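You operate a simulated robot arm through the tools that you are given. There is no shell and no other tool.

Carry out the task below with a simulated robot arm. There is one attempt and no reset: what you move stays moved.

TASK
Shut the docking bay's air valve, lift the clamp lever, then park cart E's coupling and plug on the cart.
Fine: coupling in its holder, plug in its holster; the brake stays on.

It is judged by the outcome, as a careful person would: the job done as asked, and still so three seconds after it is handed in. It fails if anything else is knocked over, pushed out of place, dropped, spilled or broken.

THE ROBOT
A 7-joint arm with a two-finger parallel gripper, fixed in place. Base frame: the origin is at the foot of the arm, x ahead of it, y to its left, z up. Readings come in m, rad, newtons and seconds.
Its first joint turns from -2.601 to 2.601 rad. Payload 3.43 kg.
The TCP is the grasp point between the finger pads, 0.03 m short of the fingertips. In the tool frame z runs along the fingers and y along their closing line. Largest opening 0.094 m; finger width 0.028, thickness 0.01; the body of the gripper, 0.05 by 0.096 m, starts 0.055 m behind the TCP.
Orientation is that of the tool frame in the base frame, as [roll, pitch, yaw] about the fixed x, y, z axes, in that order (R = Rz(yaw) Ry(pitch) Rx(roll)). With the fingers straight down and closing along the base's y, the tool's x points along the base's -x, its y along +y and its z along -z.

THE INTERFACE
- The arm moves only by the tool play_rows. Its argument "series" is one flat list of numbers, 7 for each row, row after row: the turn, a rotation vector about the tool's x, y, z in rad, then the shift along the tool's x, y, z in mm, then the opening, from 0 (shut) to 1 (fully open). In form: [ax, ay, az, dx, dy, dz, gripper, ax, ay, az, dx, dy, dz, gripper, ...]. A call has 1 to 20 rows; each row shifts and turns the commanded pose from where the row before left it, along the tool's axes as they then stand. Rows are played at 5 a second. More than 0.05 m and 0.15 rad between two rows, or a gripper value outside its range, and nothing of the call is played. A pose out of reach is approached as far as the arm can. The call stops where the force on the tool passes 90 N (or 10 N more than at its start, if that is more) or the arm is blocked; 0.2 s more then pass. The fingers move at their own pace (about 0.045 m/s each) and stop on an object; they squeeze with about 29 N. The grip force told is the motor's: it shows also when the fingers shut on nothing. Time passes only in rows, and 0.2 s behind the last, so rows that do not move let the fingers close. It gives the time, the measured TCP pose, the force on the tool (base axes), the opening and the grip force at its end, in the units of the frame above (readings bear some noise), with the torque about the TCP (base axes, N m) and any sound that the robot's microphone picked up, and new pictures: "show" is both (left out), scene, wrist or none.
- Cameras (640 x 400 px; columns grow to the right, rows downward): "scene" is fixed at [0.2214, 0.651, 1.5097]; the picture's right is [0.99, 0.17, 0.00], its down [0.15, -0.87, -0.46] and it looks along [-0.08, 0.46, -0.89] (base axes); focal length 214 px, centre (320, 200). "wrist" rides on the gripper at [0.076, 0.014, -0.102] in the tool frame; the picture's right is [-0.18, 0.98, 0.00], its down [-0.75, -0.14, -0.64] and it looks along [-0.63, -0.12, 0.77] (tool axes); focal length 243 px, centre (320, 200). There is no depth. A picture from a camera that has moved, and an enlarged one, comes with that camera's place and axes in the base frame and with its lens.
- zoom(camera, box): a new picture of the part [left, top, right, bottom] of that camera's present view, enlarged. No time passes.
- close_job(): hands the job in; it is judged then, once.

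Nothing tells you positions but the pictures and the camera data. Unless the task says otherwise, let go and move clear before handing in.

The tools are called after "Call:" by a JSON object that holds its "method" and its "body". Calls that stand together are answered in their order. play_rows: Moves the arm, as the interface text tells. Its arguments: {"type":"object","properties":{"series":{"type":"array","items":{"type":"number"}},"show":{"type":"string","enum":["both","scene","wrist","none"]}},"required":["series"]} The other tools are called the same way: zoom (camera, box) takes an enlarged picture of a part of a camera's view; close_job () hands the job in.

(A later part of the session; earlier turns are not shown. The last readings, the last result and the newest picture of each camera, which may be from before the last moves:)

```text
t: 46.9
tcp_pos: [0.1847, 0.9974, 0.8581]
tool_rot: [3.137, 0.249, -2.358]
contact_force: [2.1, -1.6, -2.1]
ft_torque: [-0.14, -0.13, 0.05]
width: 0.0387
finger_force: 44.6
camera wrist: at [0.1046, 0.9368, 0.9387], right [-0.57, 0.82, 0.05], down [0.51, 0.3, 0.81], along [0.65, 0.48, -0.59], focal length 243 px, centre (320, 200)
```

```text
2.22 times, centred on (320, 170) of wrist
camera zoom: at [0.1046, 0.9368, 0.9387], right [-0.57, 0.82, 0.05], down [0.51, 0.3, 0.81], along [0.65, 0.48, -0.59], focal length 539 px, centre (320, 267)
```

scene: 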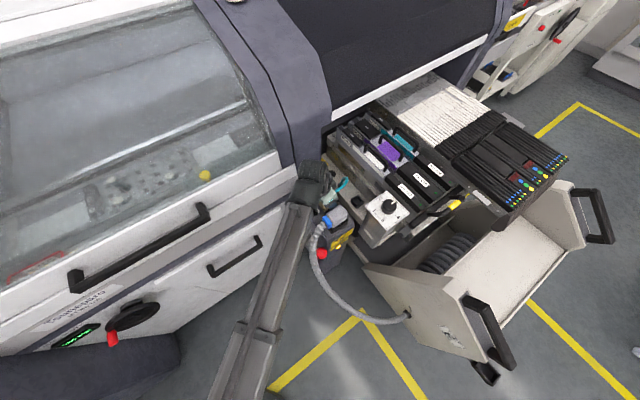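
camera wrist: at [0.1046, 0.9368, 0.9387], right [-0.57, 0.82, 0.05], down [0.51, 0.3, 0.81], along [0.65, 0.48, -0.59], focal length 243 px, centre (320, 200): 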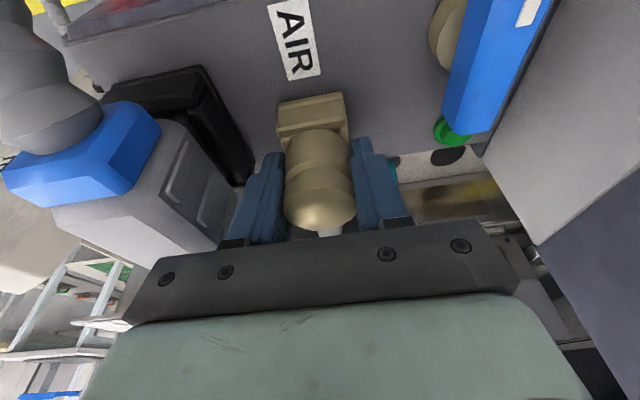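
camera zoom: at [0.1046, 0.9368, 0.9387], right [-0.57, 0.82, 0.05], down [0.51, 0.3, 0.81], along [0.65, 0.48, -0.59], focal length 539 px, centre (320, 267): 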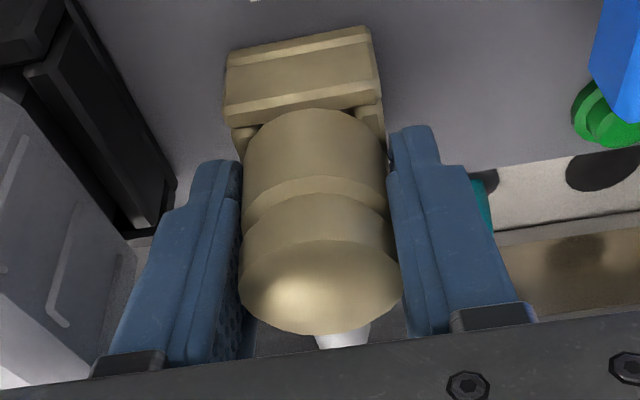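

The coupling is gripped (39 mm wide). I'll lift it straight up in small steps and watch the force.

Call:
{"method": "play_rows", "body": {"series": [0, 0, 0, -2, 0, -7.8, 0, 0, 0, 0, -2.5, 0, -9.7, 0, 0, 0, 0, -2.5, 0, -9.7, 0, 0, 0, 0, -2.5, 0, -9.7, 0, 0, 0, 0, 0, 0, 0, 0], "show": "both"}}

Call:
{"method": "zoom", "body": {"camera": "wrist", "box": [200, 80, 440, 260]}}

```text
t: 48.0
tcp_pos: [0.1836, 0.9955, 0.895]
tool_rot: [3.135, 0.249, -2.357]
contact_force: [0.7, -0.1, -2.1]
ft_torque: [-0.01, 0.01, -0.02]
width: 0.0351
finger_force: 29.1
camera wrist: at [0.1047, 0.936, 0.9765], right [-0.57, 0.82, 0.05], down [0.51, 0.3, 0.81], along [0.65, 0.49, -0.59], focal length 243 px, centre (320, 200)
```

scene: 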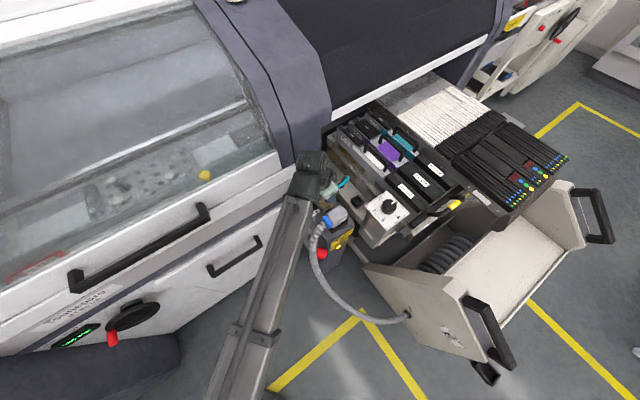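
wrist: 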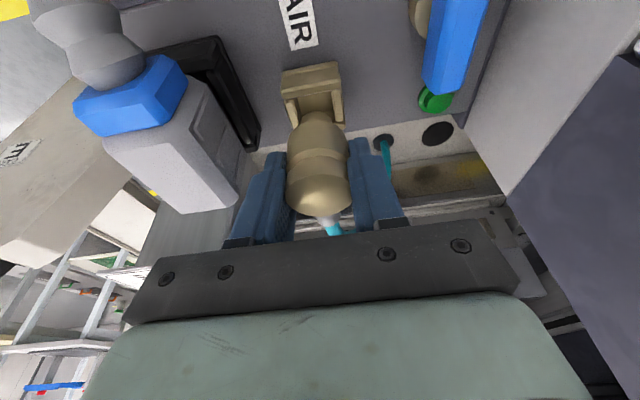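

```text
2.22 times, centred on (320, 170) of wrist
camera zoom: at [0.1047, 0.936, 0.9765], right [-0.57, 0.82, 0.05], down [0.51, 0.3, 0.81], along [0.65, 0.49, -0.59], focal length 539 px, centre (320, 267)
```

zoom: 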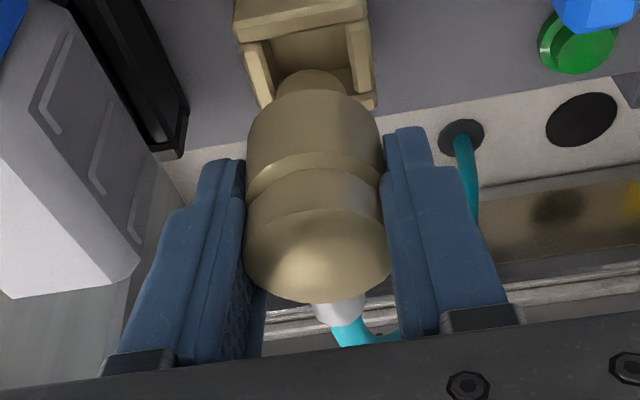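

The coupling is out of its receptacle, hanging upright from the grip with its narrow stem visible. I'll raise it a bit more and carry it over to the cart's cup, then look before inserting.

Call:
{"method": "play_rows", "body": {"series": [0, 0, 0, -5, 0, -19.4, 0, 0, 0, 0, -2.5, 0, -9.7, 0, 0, 0, 0, -20.5, -5.6, 5.2, 0, 0, 0, 0, -20.5, -5.6, 5.2, 0, 0, 0, 0, -20.5, -5.6, 5.2, 0, 0, 0, 0, -20.5, -5.6, 5.2, 0, 0, 0, 0, -20.5, -5.6, 5.3, 0, 0, 0, 0, -20.5, -5.6, 5.3, 0, 0, 0, 0, 0, 0, 0, 0], "show": "both"}}

Call:
{"method": "zoom", "body": {"camera": "wrist", "box": [200, 60, 440, 240]}}

```text
t: 50.0
tcp_pos: [0.2978, 1.0611, 0.9252]
tool_rot: [3.137, 0.249, -2.357]
contact_force: [-0.8, -0.8, -1.4]
ft_torque: [-0.03, 0.01, -0.01]
width: 0.0355
finger_force: 29.0
camera wrist: at [0.2193, 1.0014, 1.0049], right [-0.57, 0.82, 0.05], down [0.51, 0.3, 0.81], along [0.65, 0.48, -0.59], focal length 243 px, centre (320, 200)
```

scene: 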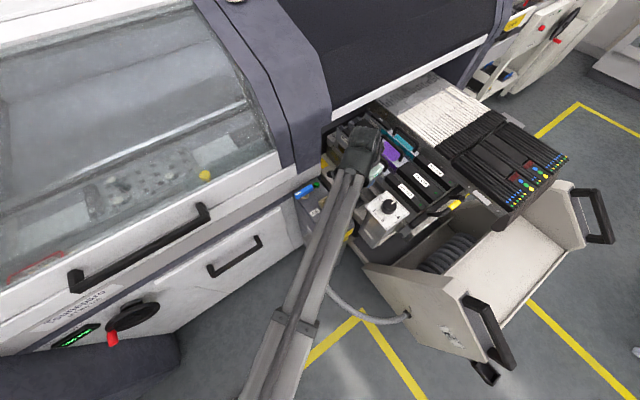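
wrist: 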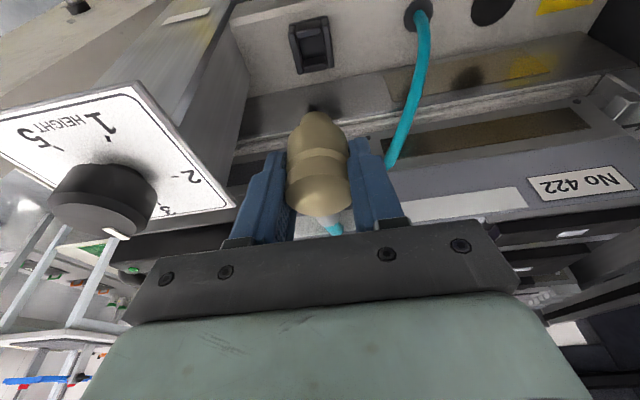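

```text
2.22 times, centred on (320, 150) of wrist
camera zoom: at [0.2193, 1.0014, 1.0049], right [-0.57, 0.82, 0.05], down [0.51, 0.3, 0.81], along [0.65, 0.48, -0.59], focal length 539 px, centre (320, 311)
```

zoom: 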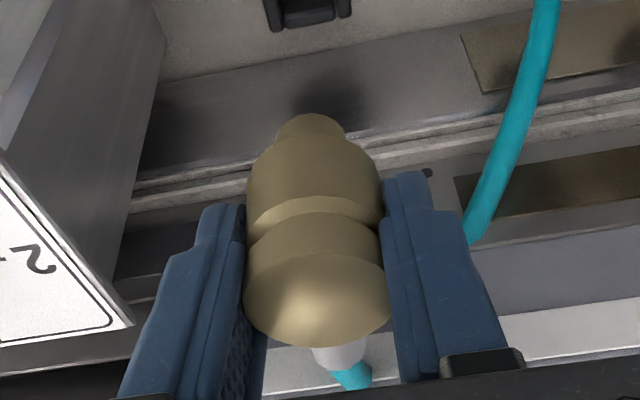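

The cup is right below the coupling as predicted. I'll descend to about 4 cm above the cup and check alignment.

Call:
{"method": "play_rows", "body": {"series": [0, 0, 0, 4.6, 0, 18.2, 0, 0, 0, 0, 4.6, 0, 18.2, 0, 0, 0, 0, 4.7, 0, 18.2, 0, 0, 0, 0, 4.7, 0, 18.2, 0, 0, 0, 0, 0, 0, 0, 0], "show": "both"}}

Call:
{"method": "zoom", "body": {"camera": "wrist", "box": [200, 60, 440, 240]}}

Call:
{"method": "zoom", "body": {"camera": "scene", "box": [310, 130, 430, 230]}}

```text
t: 51.2
tcp_pos: [0.299, 1.0633, 0.8485]
tool_rot: [3.137, 0.249, -2.357]
contact_force: [0.4, 0.2, -1.3]
ft_torque: [-0.02, -0.02, -0.04]
width: 0.0352
finger_force: 29.1
camera wrist: at [0.2192, 1.0027, 0.9297], right [-0.57, 0.82, 0.05], down [0.51, 0.3, 0.81], along [0.65, 0.48, -0.59], focal length 243 px, centre (320, 200)
```

scene: 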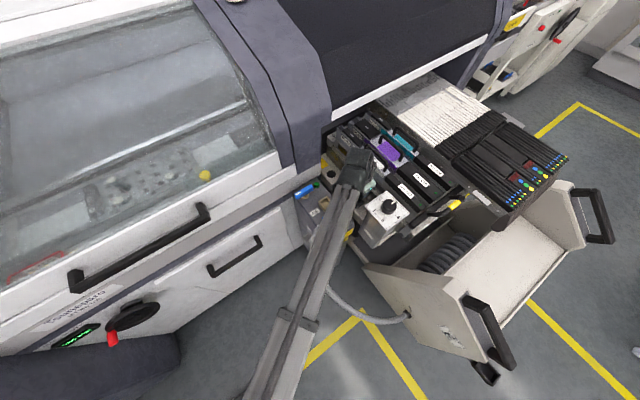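
wrist: 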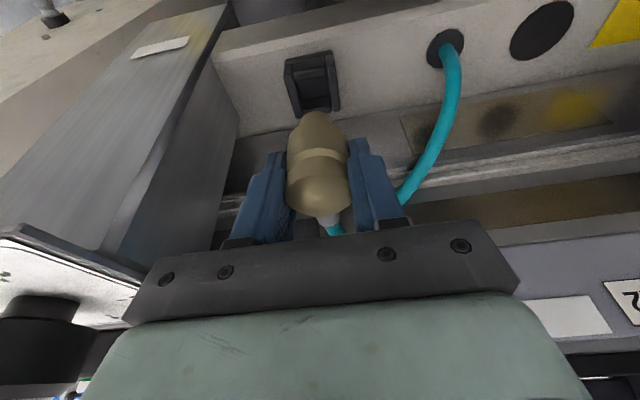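

```text
2.22 times, centred on (320, 150) of wrist
camera zoom: at [0.2192, 1.0027, 0.9297], right [-0.57, 0.82, 0.05], down [0.51, 0.3, 0.81], along [0.65, 0.48, -0.59], focal length 539 px, centre (320, 311)
```

zoom: 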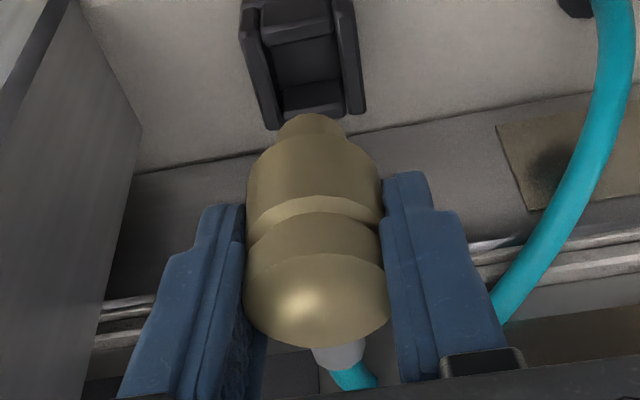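

```text
4.00 times, centred on (370, 180) of scene
camera zoom: at [0.2214, 0.651, 1.5097], right [0.99, 0.17, 0.0], down [0.15, -0.87, -0.46], along [-0.08, 0.46, -0.89], focal length 858 px, centre (120, 280)
```

zoom: 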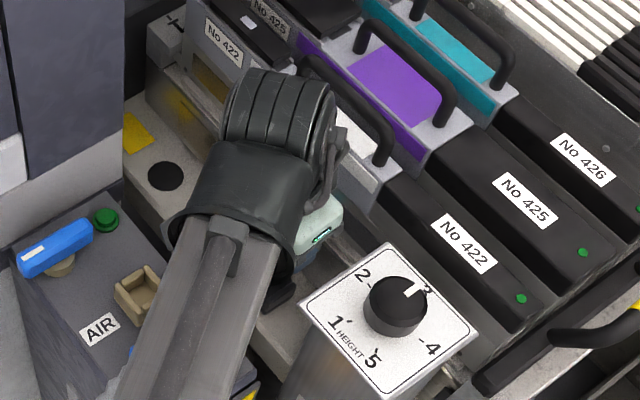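

Alignment is within about 2 mm. I'll correct that slightly and lower the stem into the cup in small steps, watching the force.

Call:
{"method": "play_rows", "body": {"series": [0, 0, 0, 2.9, 0, 9.2, 0, 0, 0, 0, 2.9, 0, 9.2, 0, 0, 0, 0, 2.9, 0, 9.2, 0, 0, 0, 0, 2.9, 0, 9.2, 0, 0, 0, 0, 0, 0, 0, 0], "show": "wrist"}}

Call:
{"method": "zoom", "body": {"camera": "wrist", "box": [200, 60, 440, 240]}}

```text
t: 52.5
tcp_pos: [0.2968, 1.0611, 0.8109]
tool_rot: [3.137, 0.25, -2.359]
contact_force: [-0.2, 0.5, -0.9]
ft_torque: [0.0, 0.0, -0.01]
width: 0.0353
finger_force: 28.9
camera wrist: at [0.2181, 1.0015, 0.8914], right [-0.57, 0.82, 0.05], down [0.51, 0.3, 0.81], along [0.65, 0.48, -0.59], focal length 243 px, centre (320, 200)
```

wrist: 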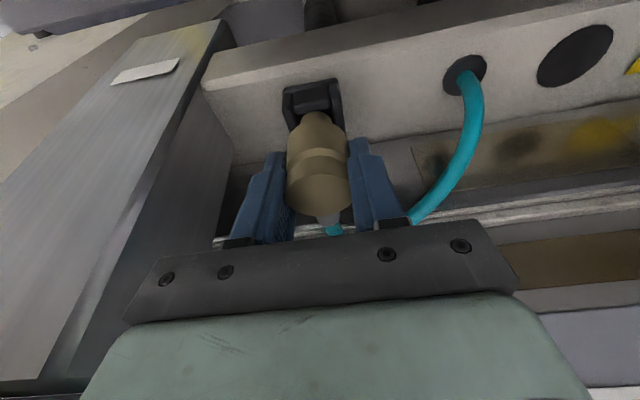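

```text
2.22 times, centred on (320, 150) of wrist
camera zoom: at [0.2181, 1.0015, 0.8914], right [-0.57, 0.82, 0.05], down [0.51, 0.3, 0.81], along [0.65, 0.48, -0.59], focal length 539 px, centre (320, 311)
```

zoom: 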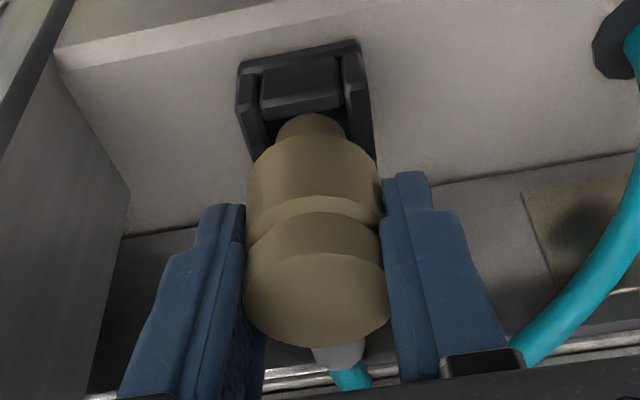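

The stem is at the cup's mouth and looks centred. I'll lower it further in small steps.

Call:
{"method": "play_rows", "body": {"series": [0, 0, 0, 1, 0, 4, 0, 0, 0, 0, 1, 0, 4, 0, 0, 0, 0, 0, 0, 0, 0], "show": "wrist"}}

Call:
{"method": "zoom", "body": {"camera": "wrist", "box": [240, 70, 400, 200]}}

```text
t: 53.2
tcp_pos: [0.2977, 1.0599, 0.8046]
tool_rot: [3.134, 0.251, -2.357]
contact_force: [4.1, 6.2, 26.9]
ft_torque: [0.13, -0.03, -0.01]
width: 0.036
finger_force: 29.3
camera wrist: at [0.2179, 0.9997, 0.8851], right [-0.57, 0.82, 0.05], down [0.51, 0.3, 0.81], along [0.65, 0.49, -0.59], focal length 243 px, centre (320, 200)
```

wrist: 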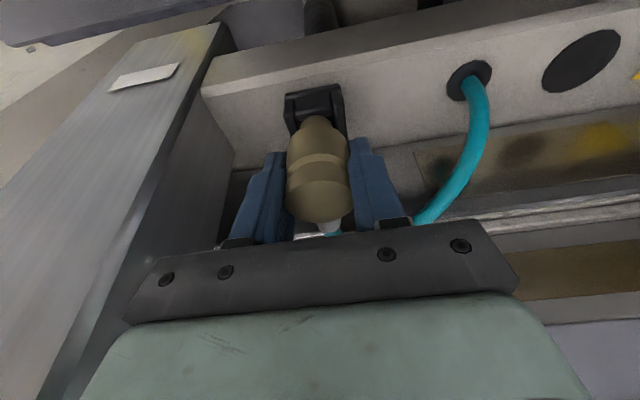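

```text
3.08 times, centred on (320, 135) of wrist
camera zoom: at [0.2179, 0.9997, 0.8851], right [-0.57, 0.82, 0.05], down [0.51, 0.3, 0.81], along [0.65, 0.49, -0.59], focal length 746 px, centre (320, 400)
```

zoom: 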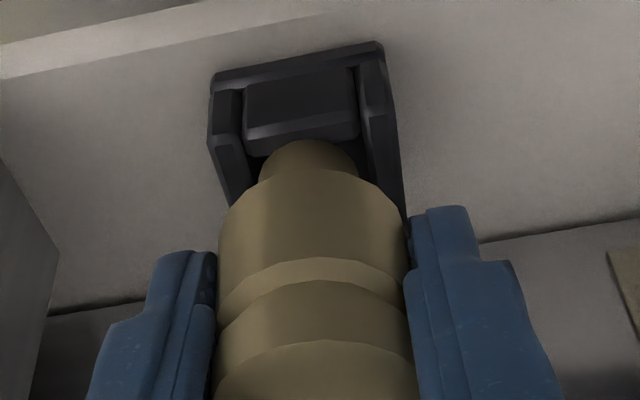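

I feel about 27 N: the stem is resting on the cup's near wall, so the cup's centre is about 7 mm further toward the cart. I'll lift slightly, shift that way, and check again.

Call:
{"method": "play_rows", "body": {"series": [0, 0, 0, -2.5, 0, -9.7, 0, 0, 0, 0, -3.4, 0, 0.9, 0, 0, 0, 0, -3.4, 0, 0.9, 0, 0, 0, 0, 0, 0, 0, 0], "show": "wrist"}}

Call:
{"method": "zoom", "body": {"camera": "wrist", "box": [240, 70, 400, 200]}}

```text
t: 54.2
tcp_pos: [0.3021, 1.0654, 0.8114]
tool_rot: [3.137, 0.248, -2.356]
contact_force: [-0.3, 0.6, -1.6]
ft_torque: [-0.03, 0.01, 0.01]
width: 0.0355
finger_force: 29.0
camera wrist: at [0.2224, 1.0052, 0.8939], right [-0.57, 0.82, 0.05], down [0.51, 0.3, 0.81], along [0.65, 0.48, -0.59], focal length 243 px, centre (320, 200)
```

wrist: 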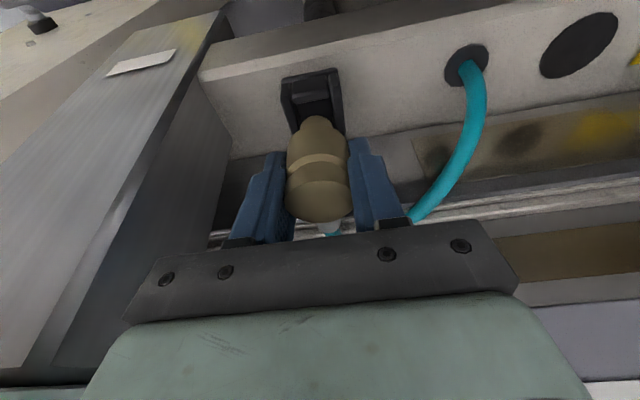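

```text
3.08 times, centred on (320, 135) of wrist
camera zoom: at [0.2224, 1.0052, 0.8939], right [-0.57, 0.82, 0.05], down [0.51, 0.3, 0.81], along [0.65, 0.48, -0.59], focal length 746 px, centre (320, 400)
```

zoom: 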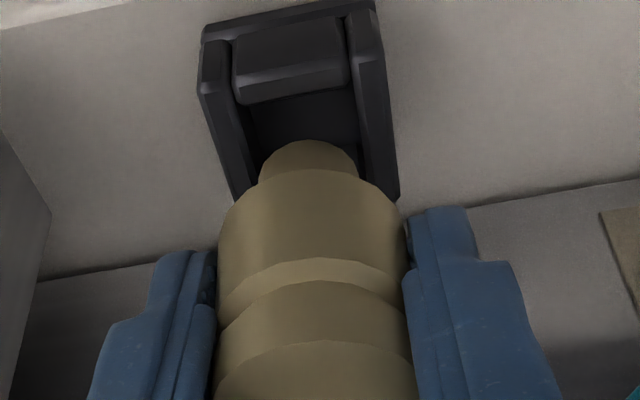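

Now the stem is past the near wall; I'll zoom in tightly to judge the centring against the far wall.

Call:
{"method": "zoom", "body": {"camera": "wrist", "box": [275, 60, 355, 140]}}

```text
5.00 times, centred on (315, 100) of wrist
camera zoom: at [0.2224, 1.0052, 0.8939], right [-0.57, 0.82, 0.05], down [0.51, 0.3, 0.81], along [0.65, 0.48, -0.59], focal length 1213 px, centre (345, 700)
```

zoom: 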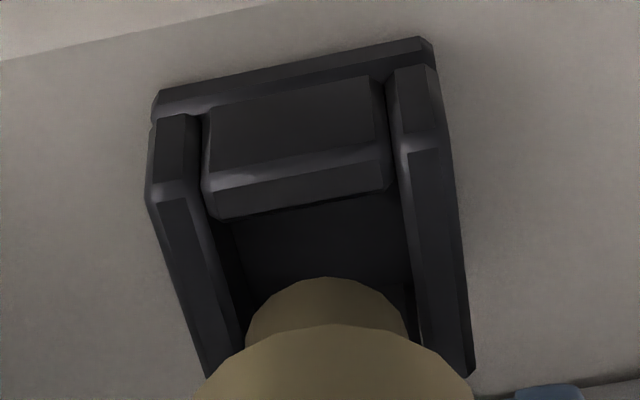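

Refined: the cup's centre is about 1.5 mm nearer than where the stem is now. I'll shift back slightly and lower again in fine steps.

Call:
{"method": "play_rows", "body": {"series": [0, 0, 0, 1.5, 0, -0.4, 0, 0, 0, 0, 0.8, 0, 3.2, 0, 0, 0, 0, 0.8, 0, 3.2, 0, 0, 0, 0, 0.5, 0, 2, 0, 0, 0, 0, 0, 0, 0, 0], "show": "wrist"}}

Call:
{"method": "zoom", "body": {"camera": "wrist", "box": [265, 60, 365, 160]}}

```text
t: 55.5
tcp_pos: [0.2998, 1.065, 0.8055]
tool_rot: [3.136, 0.25, -2.359]
contact_force: [-0.6, -0.5, 3.5]
ft_torque: [-0.11, 0.0, 0.01]
width: 0.0353
finger_force: 28.7
camera wrist: at [0.221, 1.0044, 0.8853], right [-0.57, 0.82, 0.05], down [0.51, 0.3, 0.81], along [0.65, 0.48, -0.59], focal length 243 px, centre (320, 200)
```

wrist: 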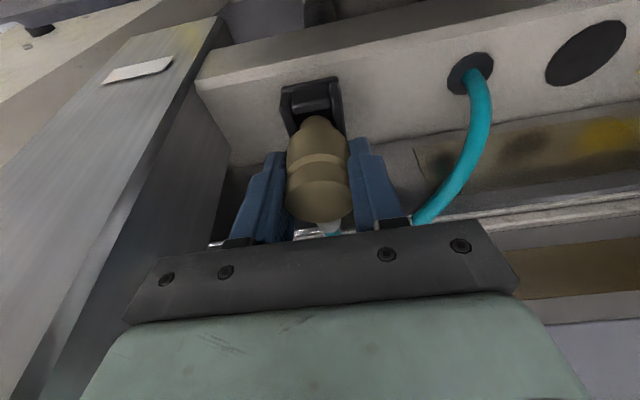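

```text
4.00 times, centred on (315, 110) of wrist
camera zoom: at [0.221, 1.0044, 0.8853], right [-0.57, 0.82, 0.05], down [0.51, 0.3, 0.81], along [0.65, 0.48, -0.59], focal length 970 px, centre (340, 560)
```

zoom: 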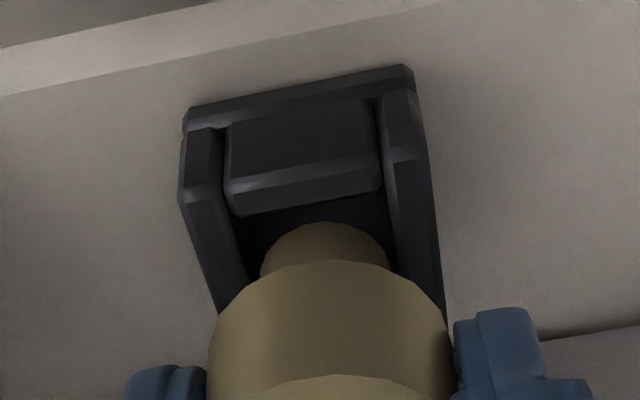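

There's only ~5 N so far. I'll lower 3 mm more to see whether it's a hard contact or just a light touch.

Call:
{"method": "play_rows", "body": {"series": [0, 0, 0, 0.8, 0, 3, 0, 0, 0, 0, 0, 0, 0, 0], "show": "wrist"}}

Call:
{"method": "zoom", "body": {"camera": "wrist", "box": [265, 60, 365, 160]}}

```text
t: 56.0
tcp_pos: [0.3008, 1.0655, 0.8046]
tool_rot: [3.136, 0.252, -2.358]
contact_force: [6.3, -2.1, 27.6]
ft_torque: [-0.3, -0.01, 0.01]
width: 0.0357
finger_force: 29.3
camera wrist: at [0.2208, 1.0042, 0.8845], right [-0.57, 0.82, 0.05], down [0.51, 0.3, 0.81], along [0.65, 0.49, -0.59], focal length 243 px, centre (320, 200)
```

wrist: 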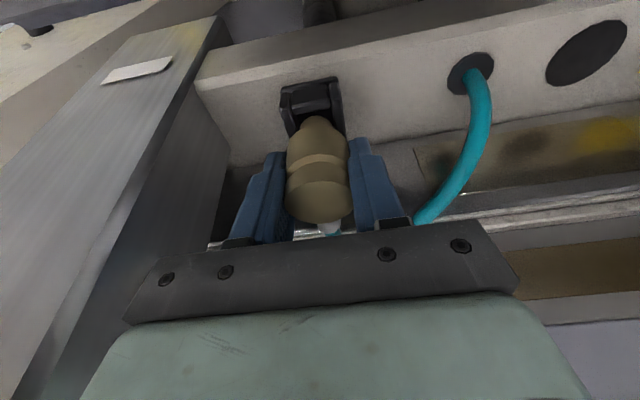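

```text
4.00 times, centred on (315, 110) of wrist
camera zoom: at [0.2208, 1.0042, 0.8845], right [-0.57, 0.82, 0.05], down [0.51, 0.3, 0.81], along [0.65, 0.49, -0.59], focal length 970 px, centre (340, 560)
```

zoom: 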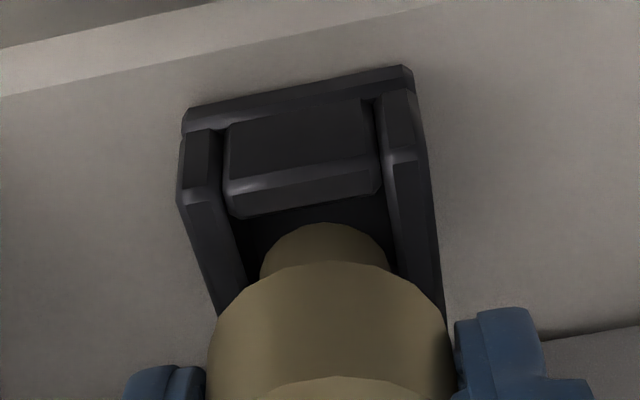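

Still a hard contact at the same height. I'll zoom in closely to see which wall the stem is riding on.

Call:
{"method": "zoom", "body": {"camera": "wrist", "box": [285, 75, 345, 135]}}

Call:
{"method": "zoom", "body": {"camera": "scene", "box": [330, 160, 410, 220]}}

```text
6.67 times, centred on (315, 105) of wrist
camera zoom: at [0.2208, 1.0042, 0.8845], right [-0.57, 0.82, 0.05], down [0.51, 0.3, 0.81], along [0.65, 0.49, -0.59], focal length 1618 px, centre (353, 833)
```

zoom: 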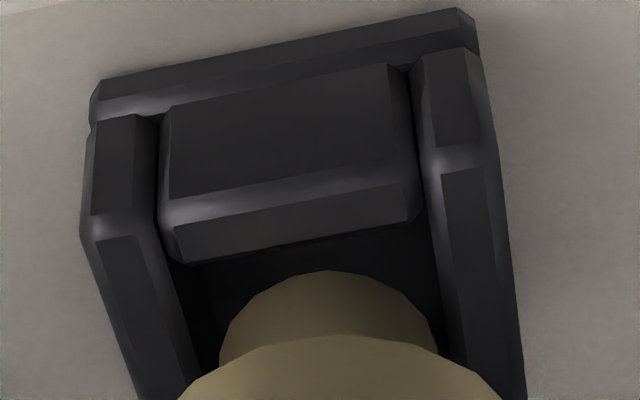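

```text
6.67 times, centred on (370, 190) of scene
camera zoom: at [0.2214, 0.651, 1.5097], right [0.99, 0.17, 0.0], down [0.15, -0.87, -0.46], along [-0.08, 0.46, -0.89], focal length 1430 px, centre (-13, 267)
```

zoom: 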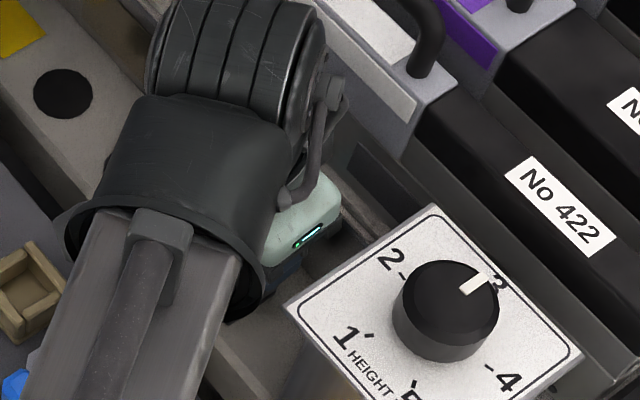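

The stem looks about 1 mm too far to one side (the reaction force also pushes that way). I'll ease off, shift ~1.2 mm toward the post's front direction, and try again gently.

Call:
{"method": "play_rows", "body": {"series": [0, 0, 0, -0.6, 0, -2.2, 0, 0, 0, 0, 0, -1.2, 0, 0, 0, 0, 0, 0.3, 0, 1, 0, 0, 0, 0, 0.3, 0, 1, 0, 0, 0, 0, 0, 0, 0, 0], "show": "wrist"}}

Call:
{"method": "zoom", "body": {"camera": "wrist", "box": [285, 75, 345, 135]}}

```text
t: 57.2
tcp_pos: [0.2992, 1.0658, 0.8023]
tool_rot: [3.135, 0.251, -2.357]
contact_force: [-0.2, 8.6, 29.2]
ft_torque: [0.17, 0.26, -0.07]
width: 0.0355
finger_force: 28.8
camera wrist: at [0.221, 1.0038, 0.8844], right [-0.57, 0.82, 0.05], down [0.51, 0.3, 0.81], along [0.65, 0.49, -0.59], focal length 243 px, centre (320, 200)
```

wrist: 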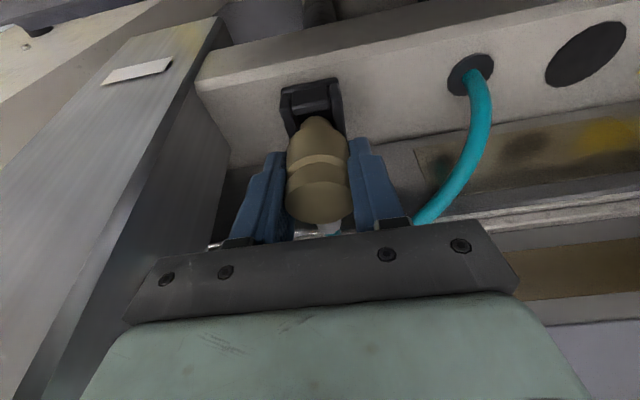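

```text
6.67 times, centred on (315, 105) of wrist
camera zoom: at [0.221, 1.0038, 0.8844], right [-0.57, 0.82, 0.05], down [0.51, 0.3, 0.81], along [0.65, 0.49, -0.59], focal length 1618 px, centre (353, 833)
```

zoom: 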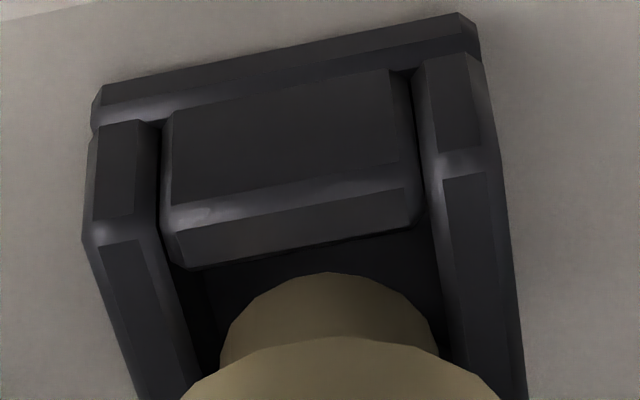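

The stem was held by friction and didn't shift. I'll lift it clear of the cup first, then re-measure alignment with no contact.

Call:
{"method": "play_rows", "body": {"series": [0, 0, 0, -2, 0, -7.8, 0, 0, 0, 0, 0, 0, 0, 0, 0, 0, 0, 0, 0, 0, 0], "show": "wrist"}}

Call:
{"method": "zoom", "body": {"camera": "wrist", "box": [285, 75, 345, 135]}}

Call:
{"method": "zoom", "body": {"camera": "wrist", "box": [240, 60, 400, 240]}}

```text
t: 58.0
tcp_pos: [0.3002, 1.0636, 0.8084]
tool_rot: [3.136, 0.248, -2.359]
contact_force: [-0.4, -0.8, -1.8]
ft_torque: [-0.01, -0.01, -0.04]
width: 0.0352
finger_force: 29.0
camera wrist: at [0.221, 1.0039, 0.8905], right [-0.57, 0.82, 0.05], down [0.51, 0.3, 0.81], along [0.65, 0.48, -0.59], focal length 243 px, centre (320, 200)
```

wrist: 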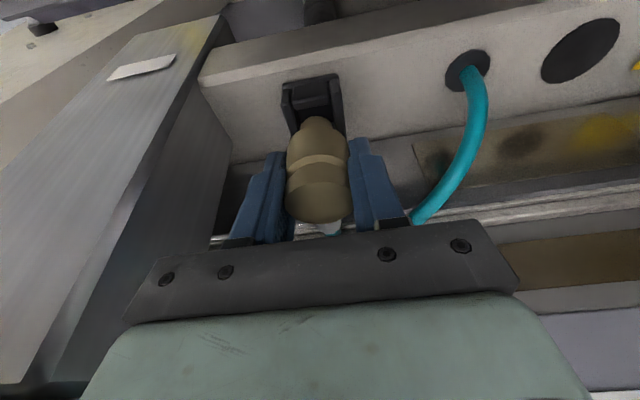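

```text
6.67 times, centred on (315, 105) of wrist
camera zoom: at [0.221, 1.0039, 0.8905], right [-0.57, 0.82, 0.05], down [0.51, 0.3, 0.81], along [0.65, 0.48, -0.59], focal length 1618 px, centre (353, 833)
```

zoom: 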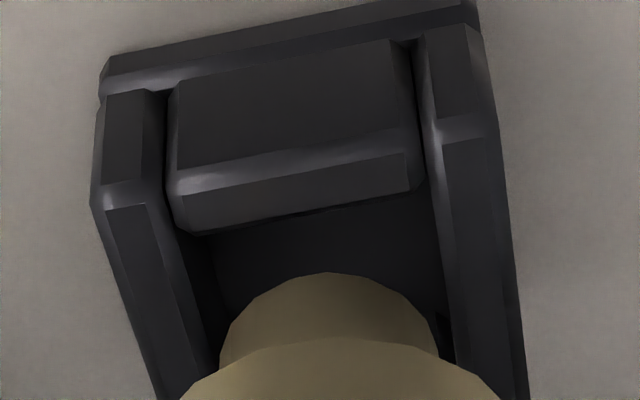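

```text
2.22 times, centred on (320, 150) of wrist
camera zoom: at [0.221, 1.0039, 0.8905], right [-0.57, 0.82, 0.05], down [0.51, 0.3, 0.81], along [0.65, 0.48, -0.59], focal length 539 px, centre (320, 311)
```

zoom: 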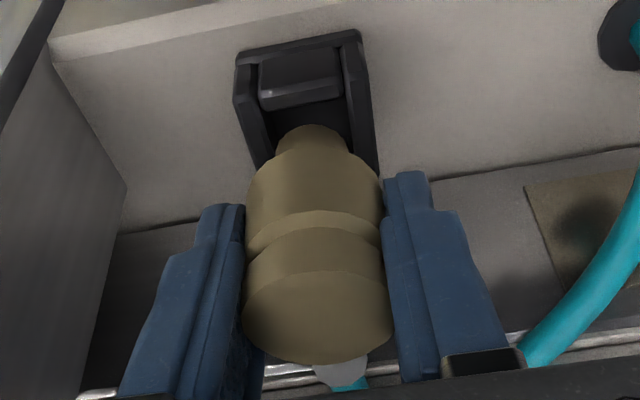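

Contact torque points to the near wall again, so I'll shift 2 mm further toward the cart (no contact now), and lower again.

Call:
{"method": "play_rows", "body": {"series": [0, 0, 0, -2, -0.4, 0.5, 0, 0, 0, 0, 0.5, 0, 2, 0, 0, 0, 0, 0.5, 0, 2, 0, 0, 0, 0, 0, 0, 0, 0], "show": "wrist"}}

Call:
{"method": "zoom", "body": {"camera": "wrist", "box": [285, 75, 345, 135]}}

```text
t: 59.0
tcp_pos: [0.3027, 1.0652, 0.8066]
tool_rot: [3.136, 0.247, -2.36]
contact_force: [-0.9, 0.7, -0.9]
ft_torque: [0.04, -0.02, -0.01]
width: 0.0356
finger_force: 29.1
camera wrist: at [0.2237, 1.0053, 0.8869], right [-0.57, 0.82, 0.05], down [0.51, 0.3, 0.81], along [0.65, 0.48, -0.59], focal length 243 px, centre (320, 200)
```

wrist: 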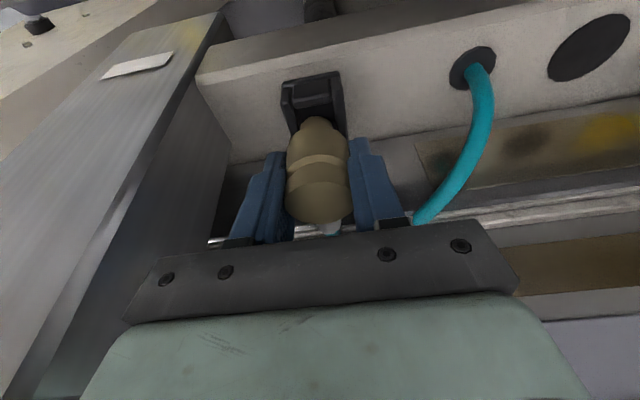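

```text
6.67 times, centred on (315, 105) of wrist
camera zoom: at [0.2237, 1.0053, 0.8869], right [-0.57, 0.82, 0.05], down [0.51, 0.3, 0.81], along [0.65, 0.48, -0.59], focal length 1618 px, centre (353, 833)
```

zoom: 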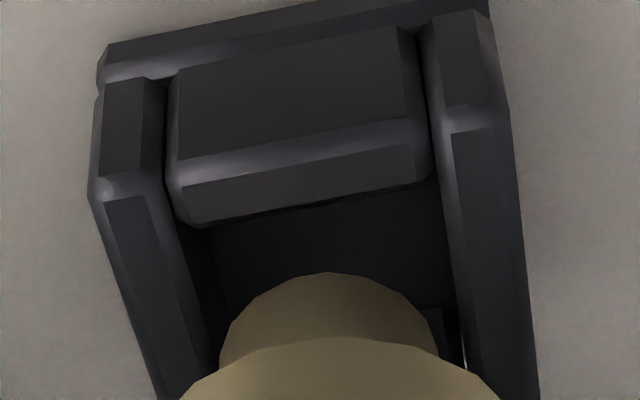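

No contact yet. Continuing downward in small steps.

Call:
{"method": "play_rows", "body": {"series": [0, 0, 0, 0.5, 0, 2, 0, 0, 0, 0, 0.5, 0, 2, 0, 0, 0, 0, 0, 0, 0, 0], "show": "wrist"}}

Call:
{"method": "zoom", "body": {"camera": "wrist", "box": [285, 75, 345, 135]}}

```text
t: 59.9
tcp_pos: [0.3031, 1.0639, 0.8009]
tool_rot: [3.137, 0.247, -2.357]
contact_force: [-0.3, 1.0, -0.6]
ft_torque: [0.01, -0.01, -0.02]
width: 0.0356
finger_force: 28.8
camera wrist: at [0.2233, 1.0053, 0.8826], right [-0.57, 0.82, 0.05], down [0.51, 0.3, 0.81], along [0.65, 0.48, -0.59], focal length 243 px, centre (320, 200)
```

wrist: 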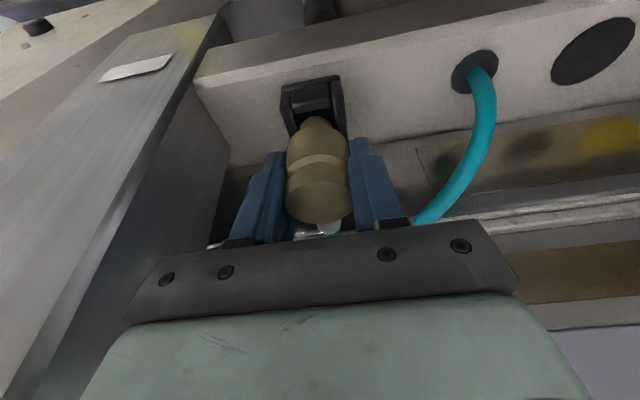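

```text
6.67 times, centred on (315, 105) of wrist
camera zoom: at [0.2233, 1.0053, 0.8826], right [-0.57, 0.82, 0.05], down [0.51, 0.3, 0.81], along [0.65, 0.48, -0.59], focal length 1618 px, centre (353, 833)
```

zoom: 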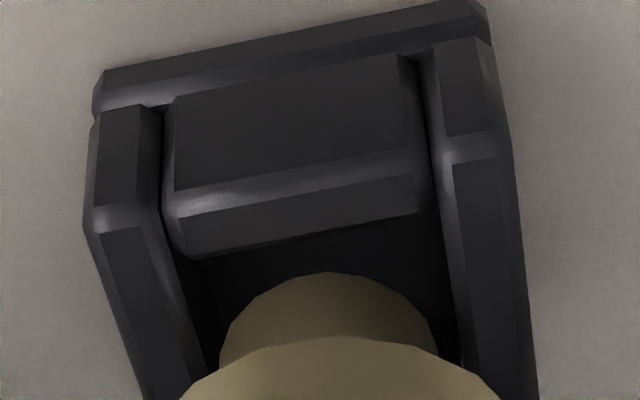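

Past the earlier contact height with no force: the stem is entering the cup. Continuing down.

Call:
{"method": "play_rows", "body": {"series": [0, 0, 0, 0.5, 0, 2, 0, 0, 0, 0, 0.5, 0, 2, 0, 0, 0, 0, 0, 0, 0, 0], "show": "none"}}

Call:
{"method": "zoom", "body": {"camera": "wrist", "box": [265, 65, 365, 145]}}

```text
t: 60.6
tcp_pos: [0.3035, 1.0647, 0.7968]
tool_rot: [3.136, 0.247, -2.359]
contact_force: [-0.1, 0.0, -1.1]
ft_torque: [-0.04, 0.01, 0.02]
width: 0.0353
finger_force: 28.8
```

```text
5.00 times, centred on (315, 105) of wrist
camera zoom: at [0.2233, 1.0055, 0.8783], right [-0.57, 0.82, 0.05], down [0.51, 0.3, 0.81], along [0.65, 0.48, -0.59], focal length 1213 px, centre (345, 675)
```

zoom: 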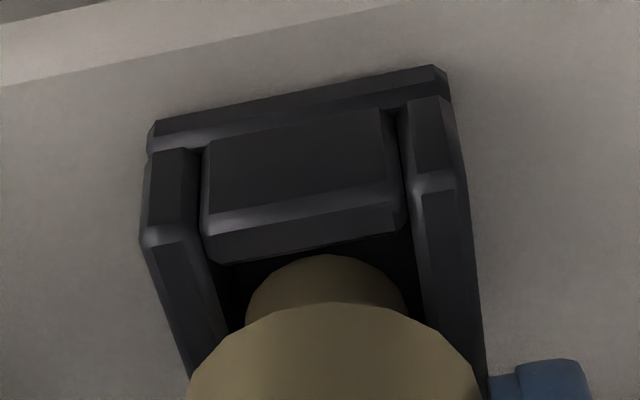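

Going in freely. I'll continue lowering until it seats.

Call:
{"method": "play_rows", "body": {"series": [0, 0, 0, 0.5, 0, 2, 0, 0, 0, 0, 0.5, 0, 2, 0, 0, 0, 0, 0, 0, 0, 0], "show": "none"}}

Call:
{"method": "zoom", "body": {"camera": "wrist", "box": [265, 65, 365, 145]}}

```text
t: 61.5
tcp_pos: [0.3016, 1.0653, 0.7926]
tool_rot: [3.135, 0.25, -2.358]
contact_force: [-0.1, 0.5, -1.4]
ft_torque: [0.04, 0.03, 0.02]
width: 0.0354
finger_force: 29.1
```

```text
5.00 times, centred on (315, 105) of wrist
camera zoom: at [0.2227, 1.0053, 0.8744], right [-0.57, 0.82, 0.05], down [0.51, 0.3, 0.81], along [0.65, 0.48, -0.59], focal length 1213 px, centre (345, 675)
```

zoom: 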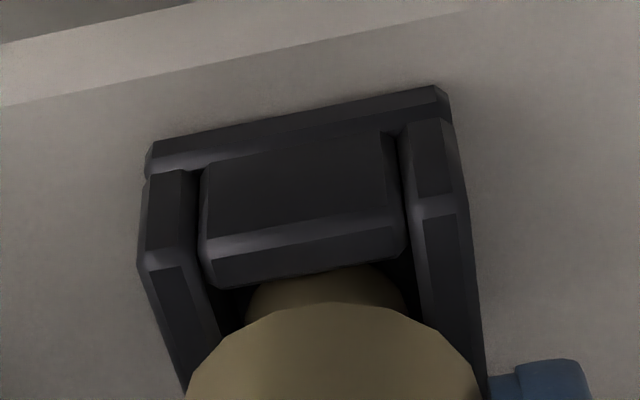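

The near wall now hides the stem's end: it is inside the cup. Continuing to the seat.

Call:
{"method": "play_rows", "body": {"series": [0, 0, 0, 0.5, 0, 2, 0, 0, 0, 0, 0.5, 0, 2, 0, 0, 0, 0, 0, 0, 0, 0], "show": "none"}}

Call:
{"method": "zoom", "body": {"camera": "wrist", "box": [265, 65, 365, 145]}}

```text
t: 62.2
tcp_pos: [0.3018, 1.0659, 0.7875]
tool_rot: [3.137, 0.249, -2.359]
contact_force: [0.2, 0.0, -1.8]
ft_torque: [0.0, 0.01, -0.01]
width: 0.0358
finger_force: 28.8
```

```text
5.00 times, centred on (315, 105) of wrist
camera zoom: at [0.2234, 1.0057, 0.8691], right [-0.57, 0.82, 0.05], down [0.51, 0.3, 0.81], along [0.65, 0.48, -0.59], focal length 1213 px, centre (345, 675)
```

zoom: 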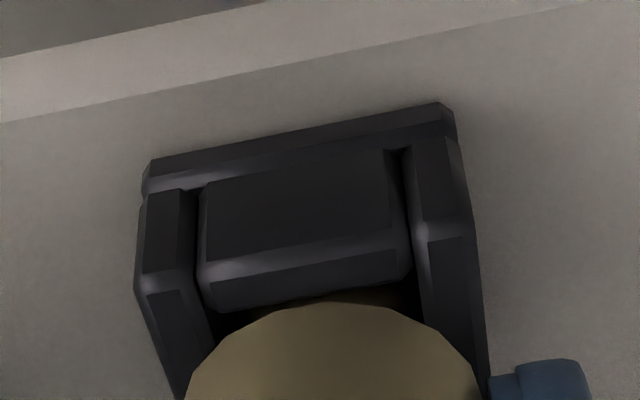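

Almost seated; two more millimetres at a time.

Call:
{"method": "play_rows", "body": {"series": [0, 0, 0, 0.4, 0, 1.6, 0, 0, 0, 0, 0.4, 0, 1.6, 0, 0, 0, 0, 0, 0, 0, 0], "show": "wrist"}}

Call:
{"method": "zoom", "body": {"camera": "wrist", "box": [240, 65, 400, 185]}}

```text
t: 63.0
tcp_pos: [0.3036, 1.0656, 0.787]
tool_rot: [3.136, 0.253, -2.358]
contact_force: [1.8, -2.6, 20.9]
ft_torque: [-0.47, -0.3, -0.01]
width: 0.0357
finger_force: 28.7
camera wrist: at [0.223, 1.0055, 0.8677], right [-0.57, 0.82, 0.05], down [0.51, 0.3, 0.81], along [0.65, 0.49, -0.59], focal length 243 px, centre (320, 200)
```

wrist: 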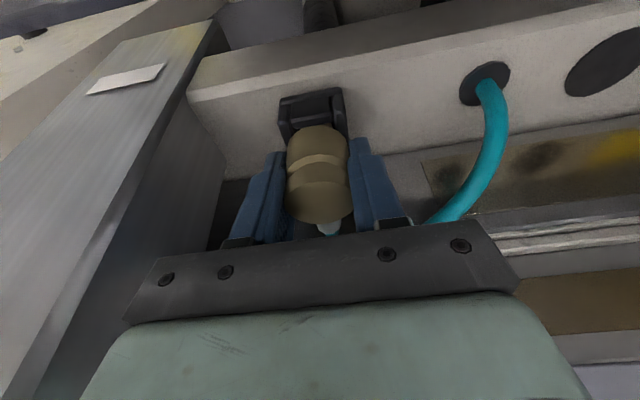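

```text
3.33 times, centred on (320, 125) of wrist
camera zoom: at [0.223, 1.0055, 0.8677], right [-0.57, 0.82, 0.05], down [0.51, 0.3, 0.81], along [0.65, 0.49, -0.59], focal length 809 px, centre (320, 450)
```

zoom: 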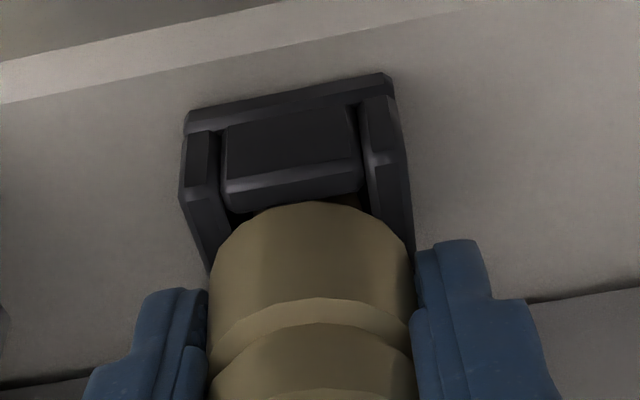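

About 20 N at z 0.787 — the coupling is seated with its shoulder at the cup's rim, as it sat on the post. I'll relax the push and open the fingers modestly.

Call:
{"method": "play_rows", "body": {"series": [0, 0, 0, -0.3, 0, -1.2, 0, 0, 0, 0, 0, 0, 0, 0.45, 0, 0, 0, 0, 0, 0, 0.6, 0, 0, 0, 0, 0, 0, 0.6, 0, 0, 0, 0, 0, 0, 0.6], "show": "wrist"}}

Call:
{"method": "zoom", "body": {"camera": "wrist", "box": [220, 65, 420, 240]}}

```text
t: 64.2
tcp_pos: [0.3024, 1.066, 0.786]
tool_rot: [3.136, 0.248, -2.359]
contact_force: [0.1, -0.1, -0.7]
ft_torque: [0.02, -0.01, 0.02]
width: 0.0563
finger_force: 0.1
camera wrist: at [0.2231, 1.0059, 0.8665], right [-0.57, 0.82, 0.05], down [0.51, 0.3, 0.81], along [0.65, 0.48, -0.59], focal length 243 px, centre (320, 200)
```

wrist: 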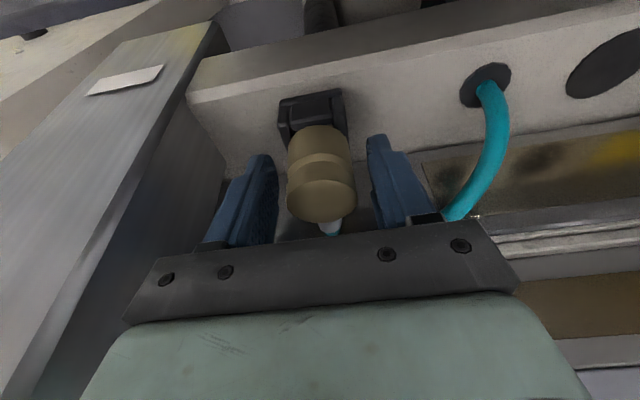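

```text
2.29 times, centred on (320, 152) of wrist
camera zoom: at [0.2231, 1.0059, 0.8665], right [-0.57, 0.82, 0.05], down [0.51, 0.3, 0.81], along [0.65, 0.48, -0.59], focal length 555 px, centre (320, 309)
```

zoom: 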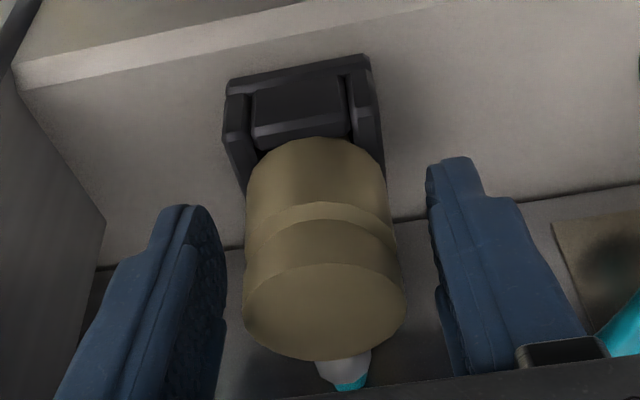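

The coupling stands upright in the cart's cup after release. I'll withdraw straight upward and check.

Call:
{"method": "play_rows", "body": {"series": [0, 0, 0, -2.5, 0, -9.7, 0.62, 0, 0, 0, -5, 0, -19.4, 0.62, 0, 0, 0, -7.4, 0, -29, 0.62, 0, 0, 0, -7.4, 0, -29, 0.62, 0, 0, 0, -7.4, 0, -29, 0.62, 0, 0, 0, 30, 0, -20, 0.62, 0, 0, 0, 40, 0, -10, 0.62], "show": "both"}}

Call:
{"method": "zoom", "body": {"camera": "scene", "box": [290, 150, 410, 250]}}

Call:
{"method": "zoom", "body": {"camera": "wrist", "box": [140, 0, 460, 220]}}

```text
t: 65.8
tcp_pos: [0.2505, 1.0099, 0.9183]
tool_rot: [3.137, 0.247, -2.357]
contact_force: [0.5, 0.6, -0.5]
ft_torque: [-0.02, 0.03, -0.01]
width: 0.0581
finger_force: 0.0
camera wrist: at [0.1712, 0.9498, 0.999], right [-0.57, 0.82, 0.05], down [0.51, 0.3, 0.81], along [0.65, 0.48, -0.59], focal length 243 px, centre (320, 200)
```

scene: 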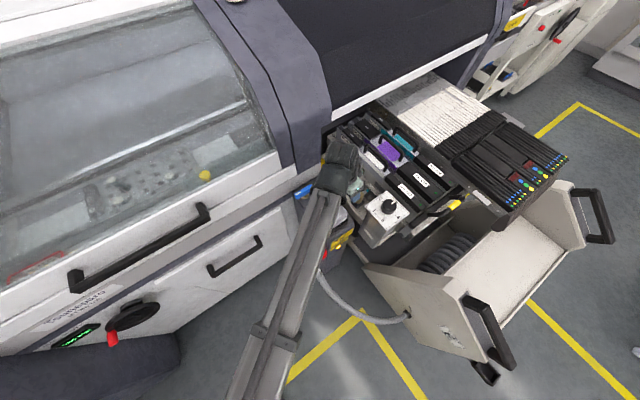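
wrist: 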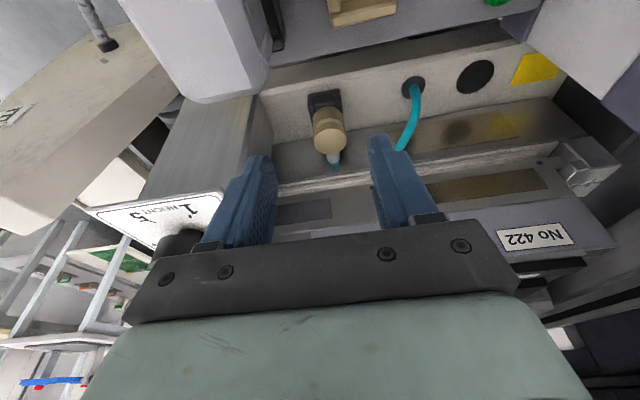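

```text
4.00 times, centred on (350, 200) of scene
camera zoom: at [0.2214, 0.651, 1.5097], right [0.99, 0.17, 0.0], down [0.15, -0.87, -0.46], along [-0.08, 0.46, -0.89], focal length 858 px, centre (200, 200)
```

zoom: 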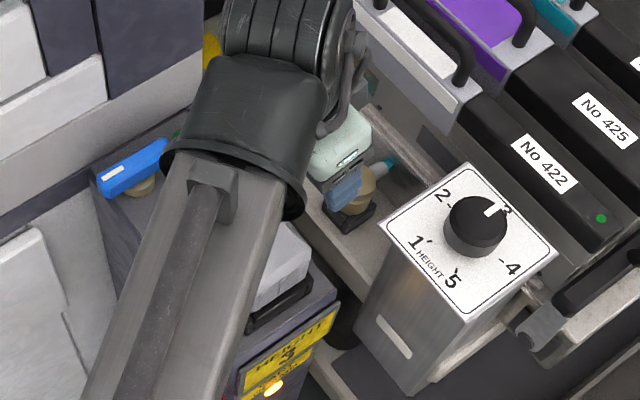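

```text
1.82 times, centred on (300, 110) of wrist
camera zoom: at [0.1712, 0.9498, 0.999], right [-0.57, 0.82, 0.05], down [0.51, 0.3, 0.81], along [0.65, 0.48, -0.59], focal length 441 px, centre (356, 364)
```

zoom: 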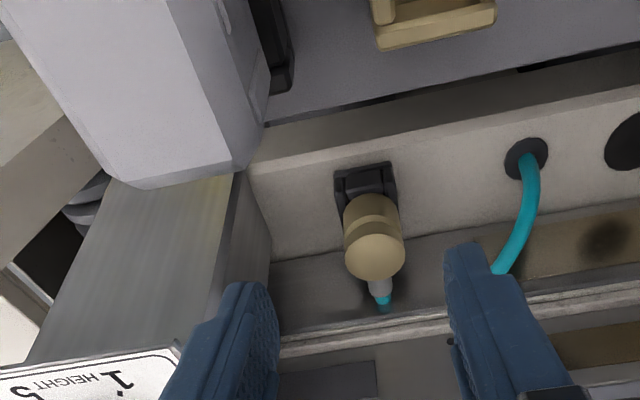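

The coupling is parked in its holder. Next is the plug; I'll rise, straighten the tool, and position the camera to measure the plug and its socket.

Call:
{"method": "play_rows", "body": {"series": [0, 0, 0, -8.2, 0, -32.3, 0.7, 0, 0, 0, -8.2, 0, -32.3, 0.8, 0, 0, 0, -8.2, 0, -32.3, 1, 0, 0.125, 0, 0, 0, 0, 1, 0, 0.125, 0, 0, 0, 0, 1, 0, 0, 0, 37, -9, 0, 1, 0, 0, 0, 37, -9, 0, 1, 0, 0, 0, 37, -9, 0, 1, 0, 0, 0, 0, 0, 0, 1], "show": "both"}}

Call:
{"method": "zoom", "body": {"camera": "wrist", "box": [180, 0, 420, 200]}}

Call:
{"method": "zoom", "body": {"camera": "scene", "box": [290, 150, 410, 250]}}

```text
t: 67.8
tcp_pos: [0.1939, 0.9152, 1.0157]
tool_rot: [3.136, -0.003, -2.356]
contact_force: [0.6, 0.7, -0.4]
ft_torque: [0.01, 0.01, -0.02]
width: 0.094
finger_force: 0.1
camera wrist: at [0.1297, 0.8705, 1.1201], right [-0.56, 0.83, 0.0], down [0.64, 0.43, 0.64], along [0.53, 0.36, -0.77], focal length 243 px, centre (320, 200)
```

scene: 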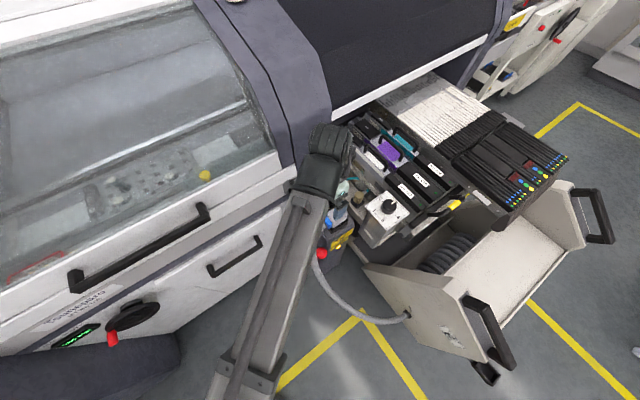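
wrist: 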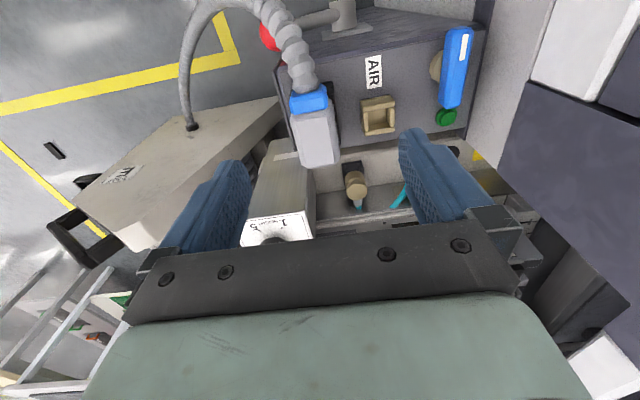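

```text
2.00 times, centred on (300, 100) of wrist
camera zoom: at [0.1297, 0.8705, 1.1201], right [-0.56, 0.83, 0.0], down [0.64, 0.43, 0.64], along [0.53, 0.36, -0.77], focal length 485 px, centre (360, 400)
```

zoom: 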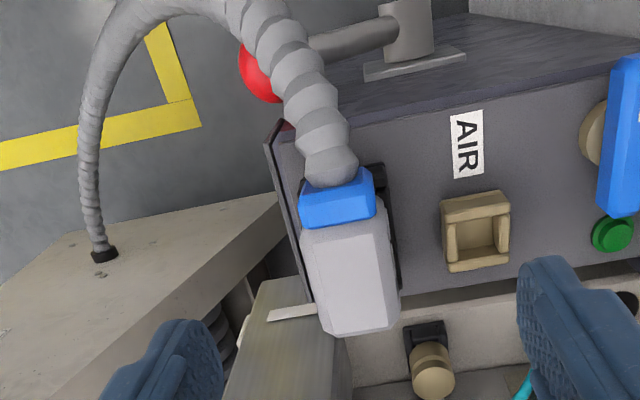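

```text
4.00 times, centred on (350, 200) of scene
camera zoom: at [0.2214, 0.651, 1.5097], right [0.99, 0.17, 0.0], down [0.15, -0.87, -0.46], along [-0.08, 0.46, -0.89], focal length 858 px, centre (200, 200)
```

zoom: 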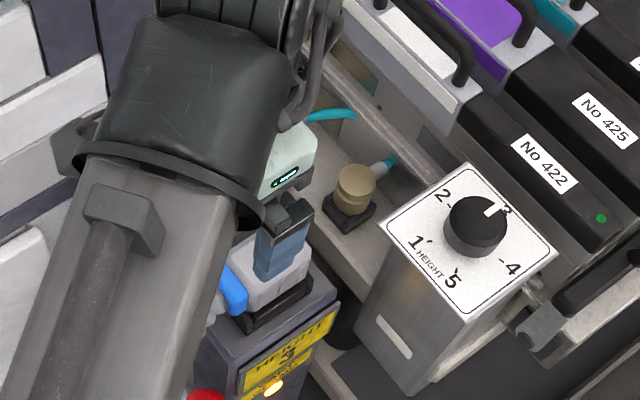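

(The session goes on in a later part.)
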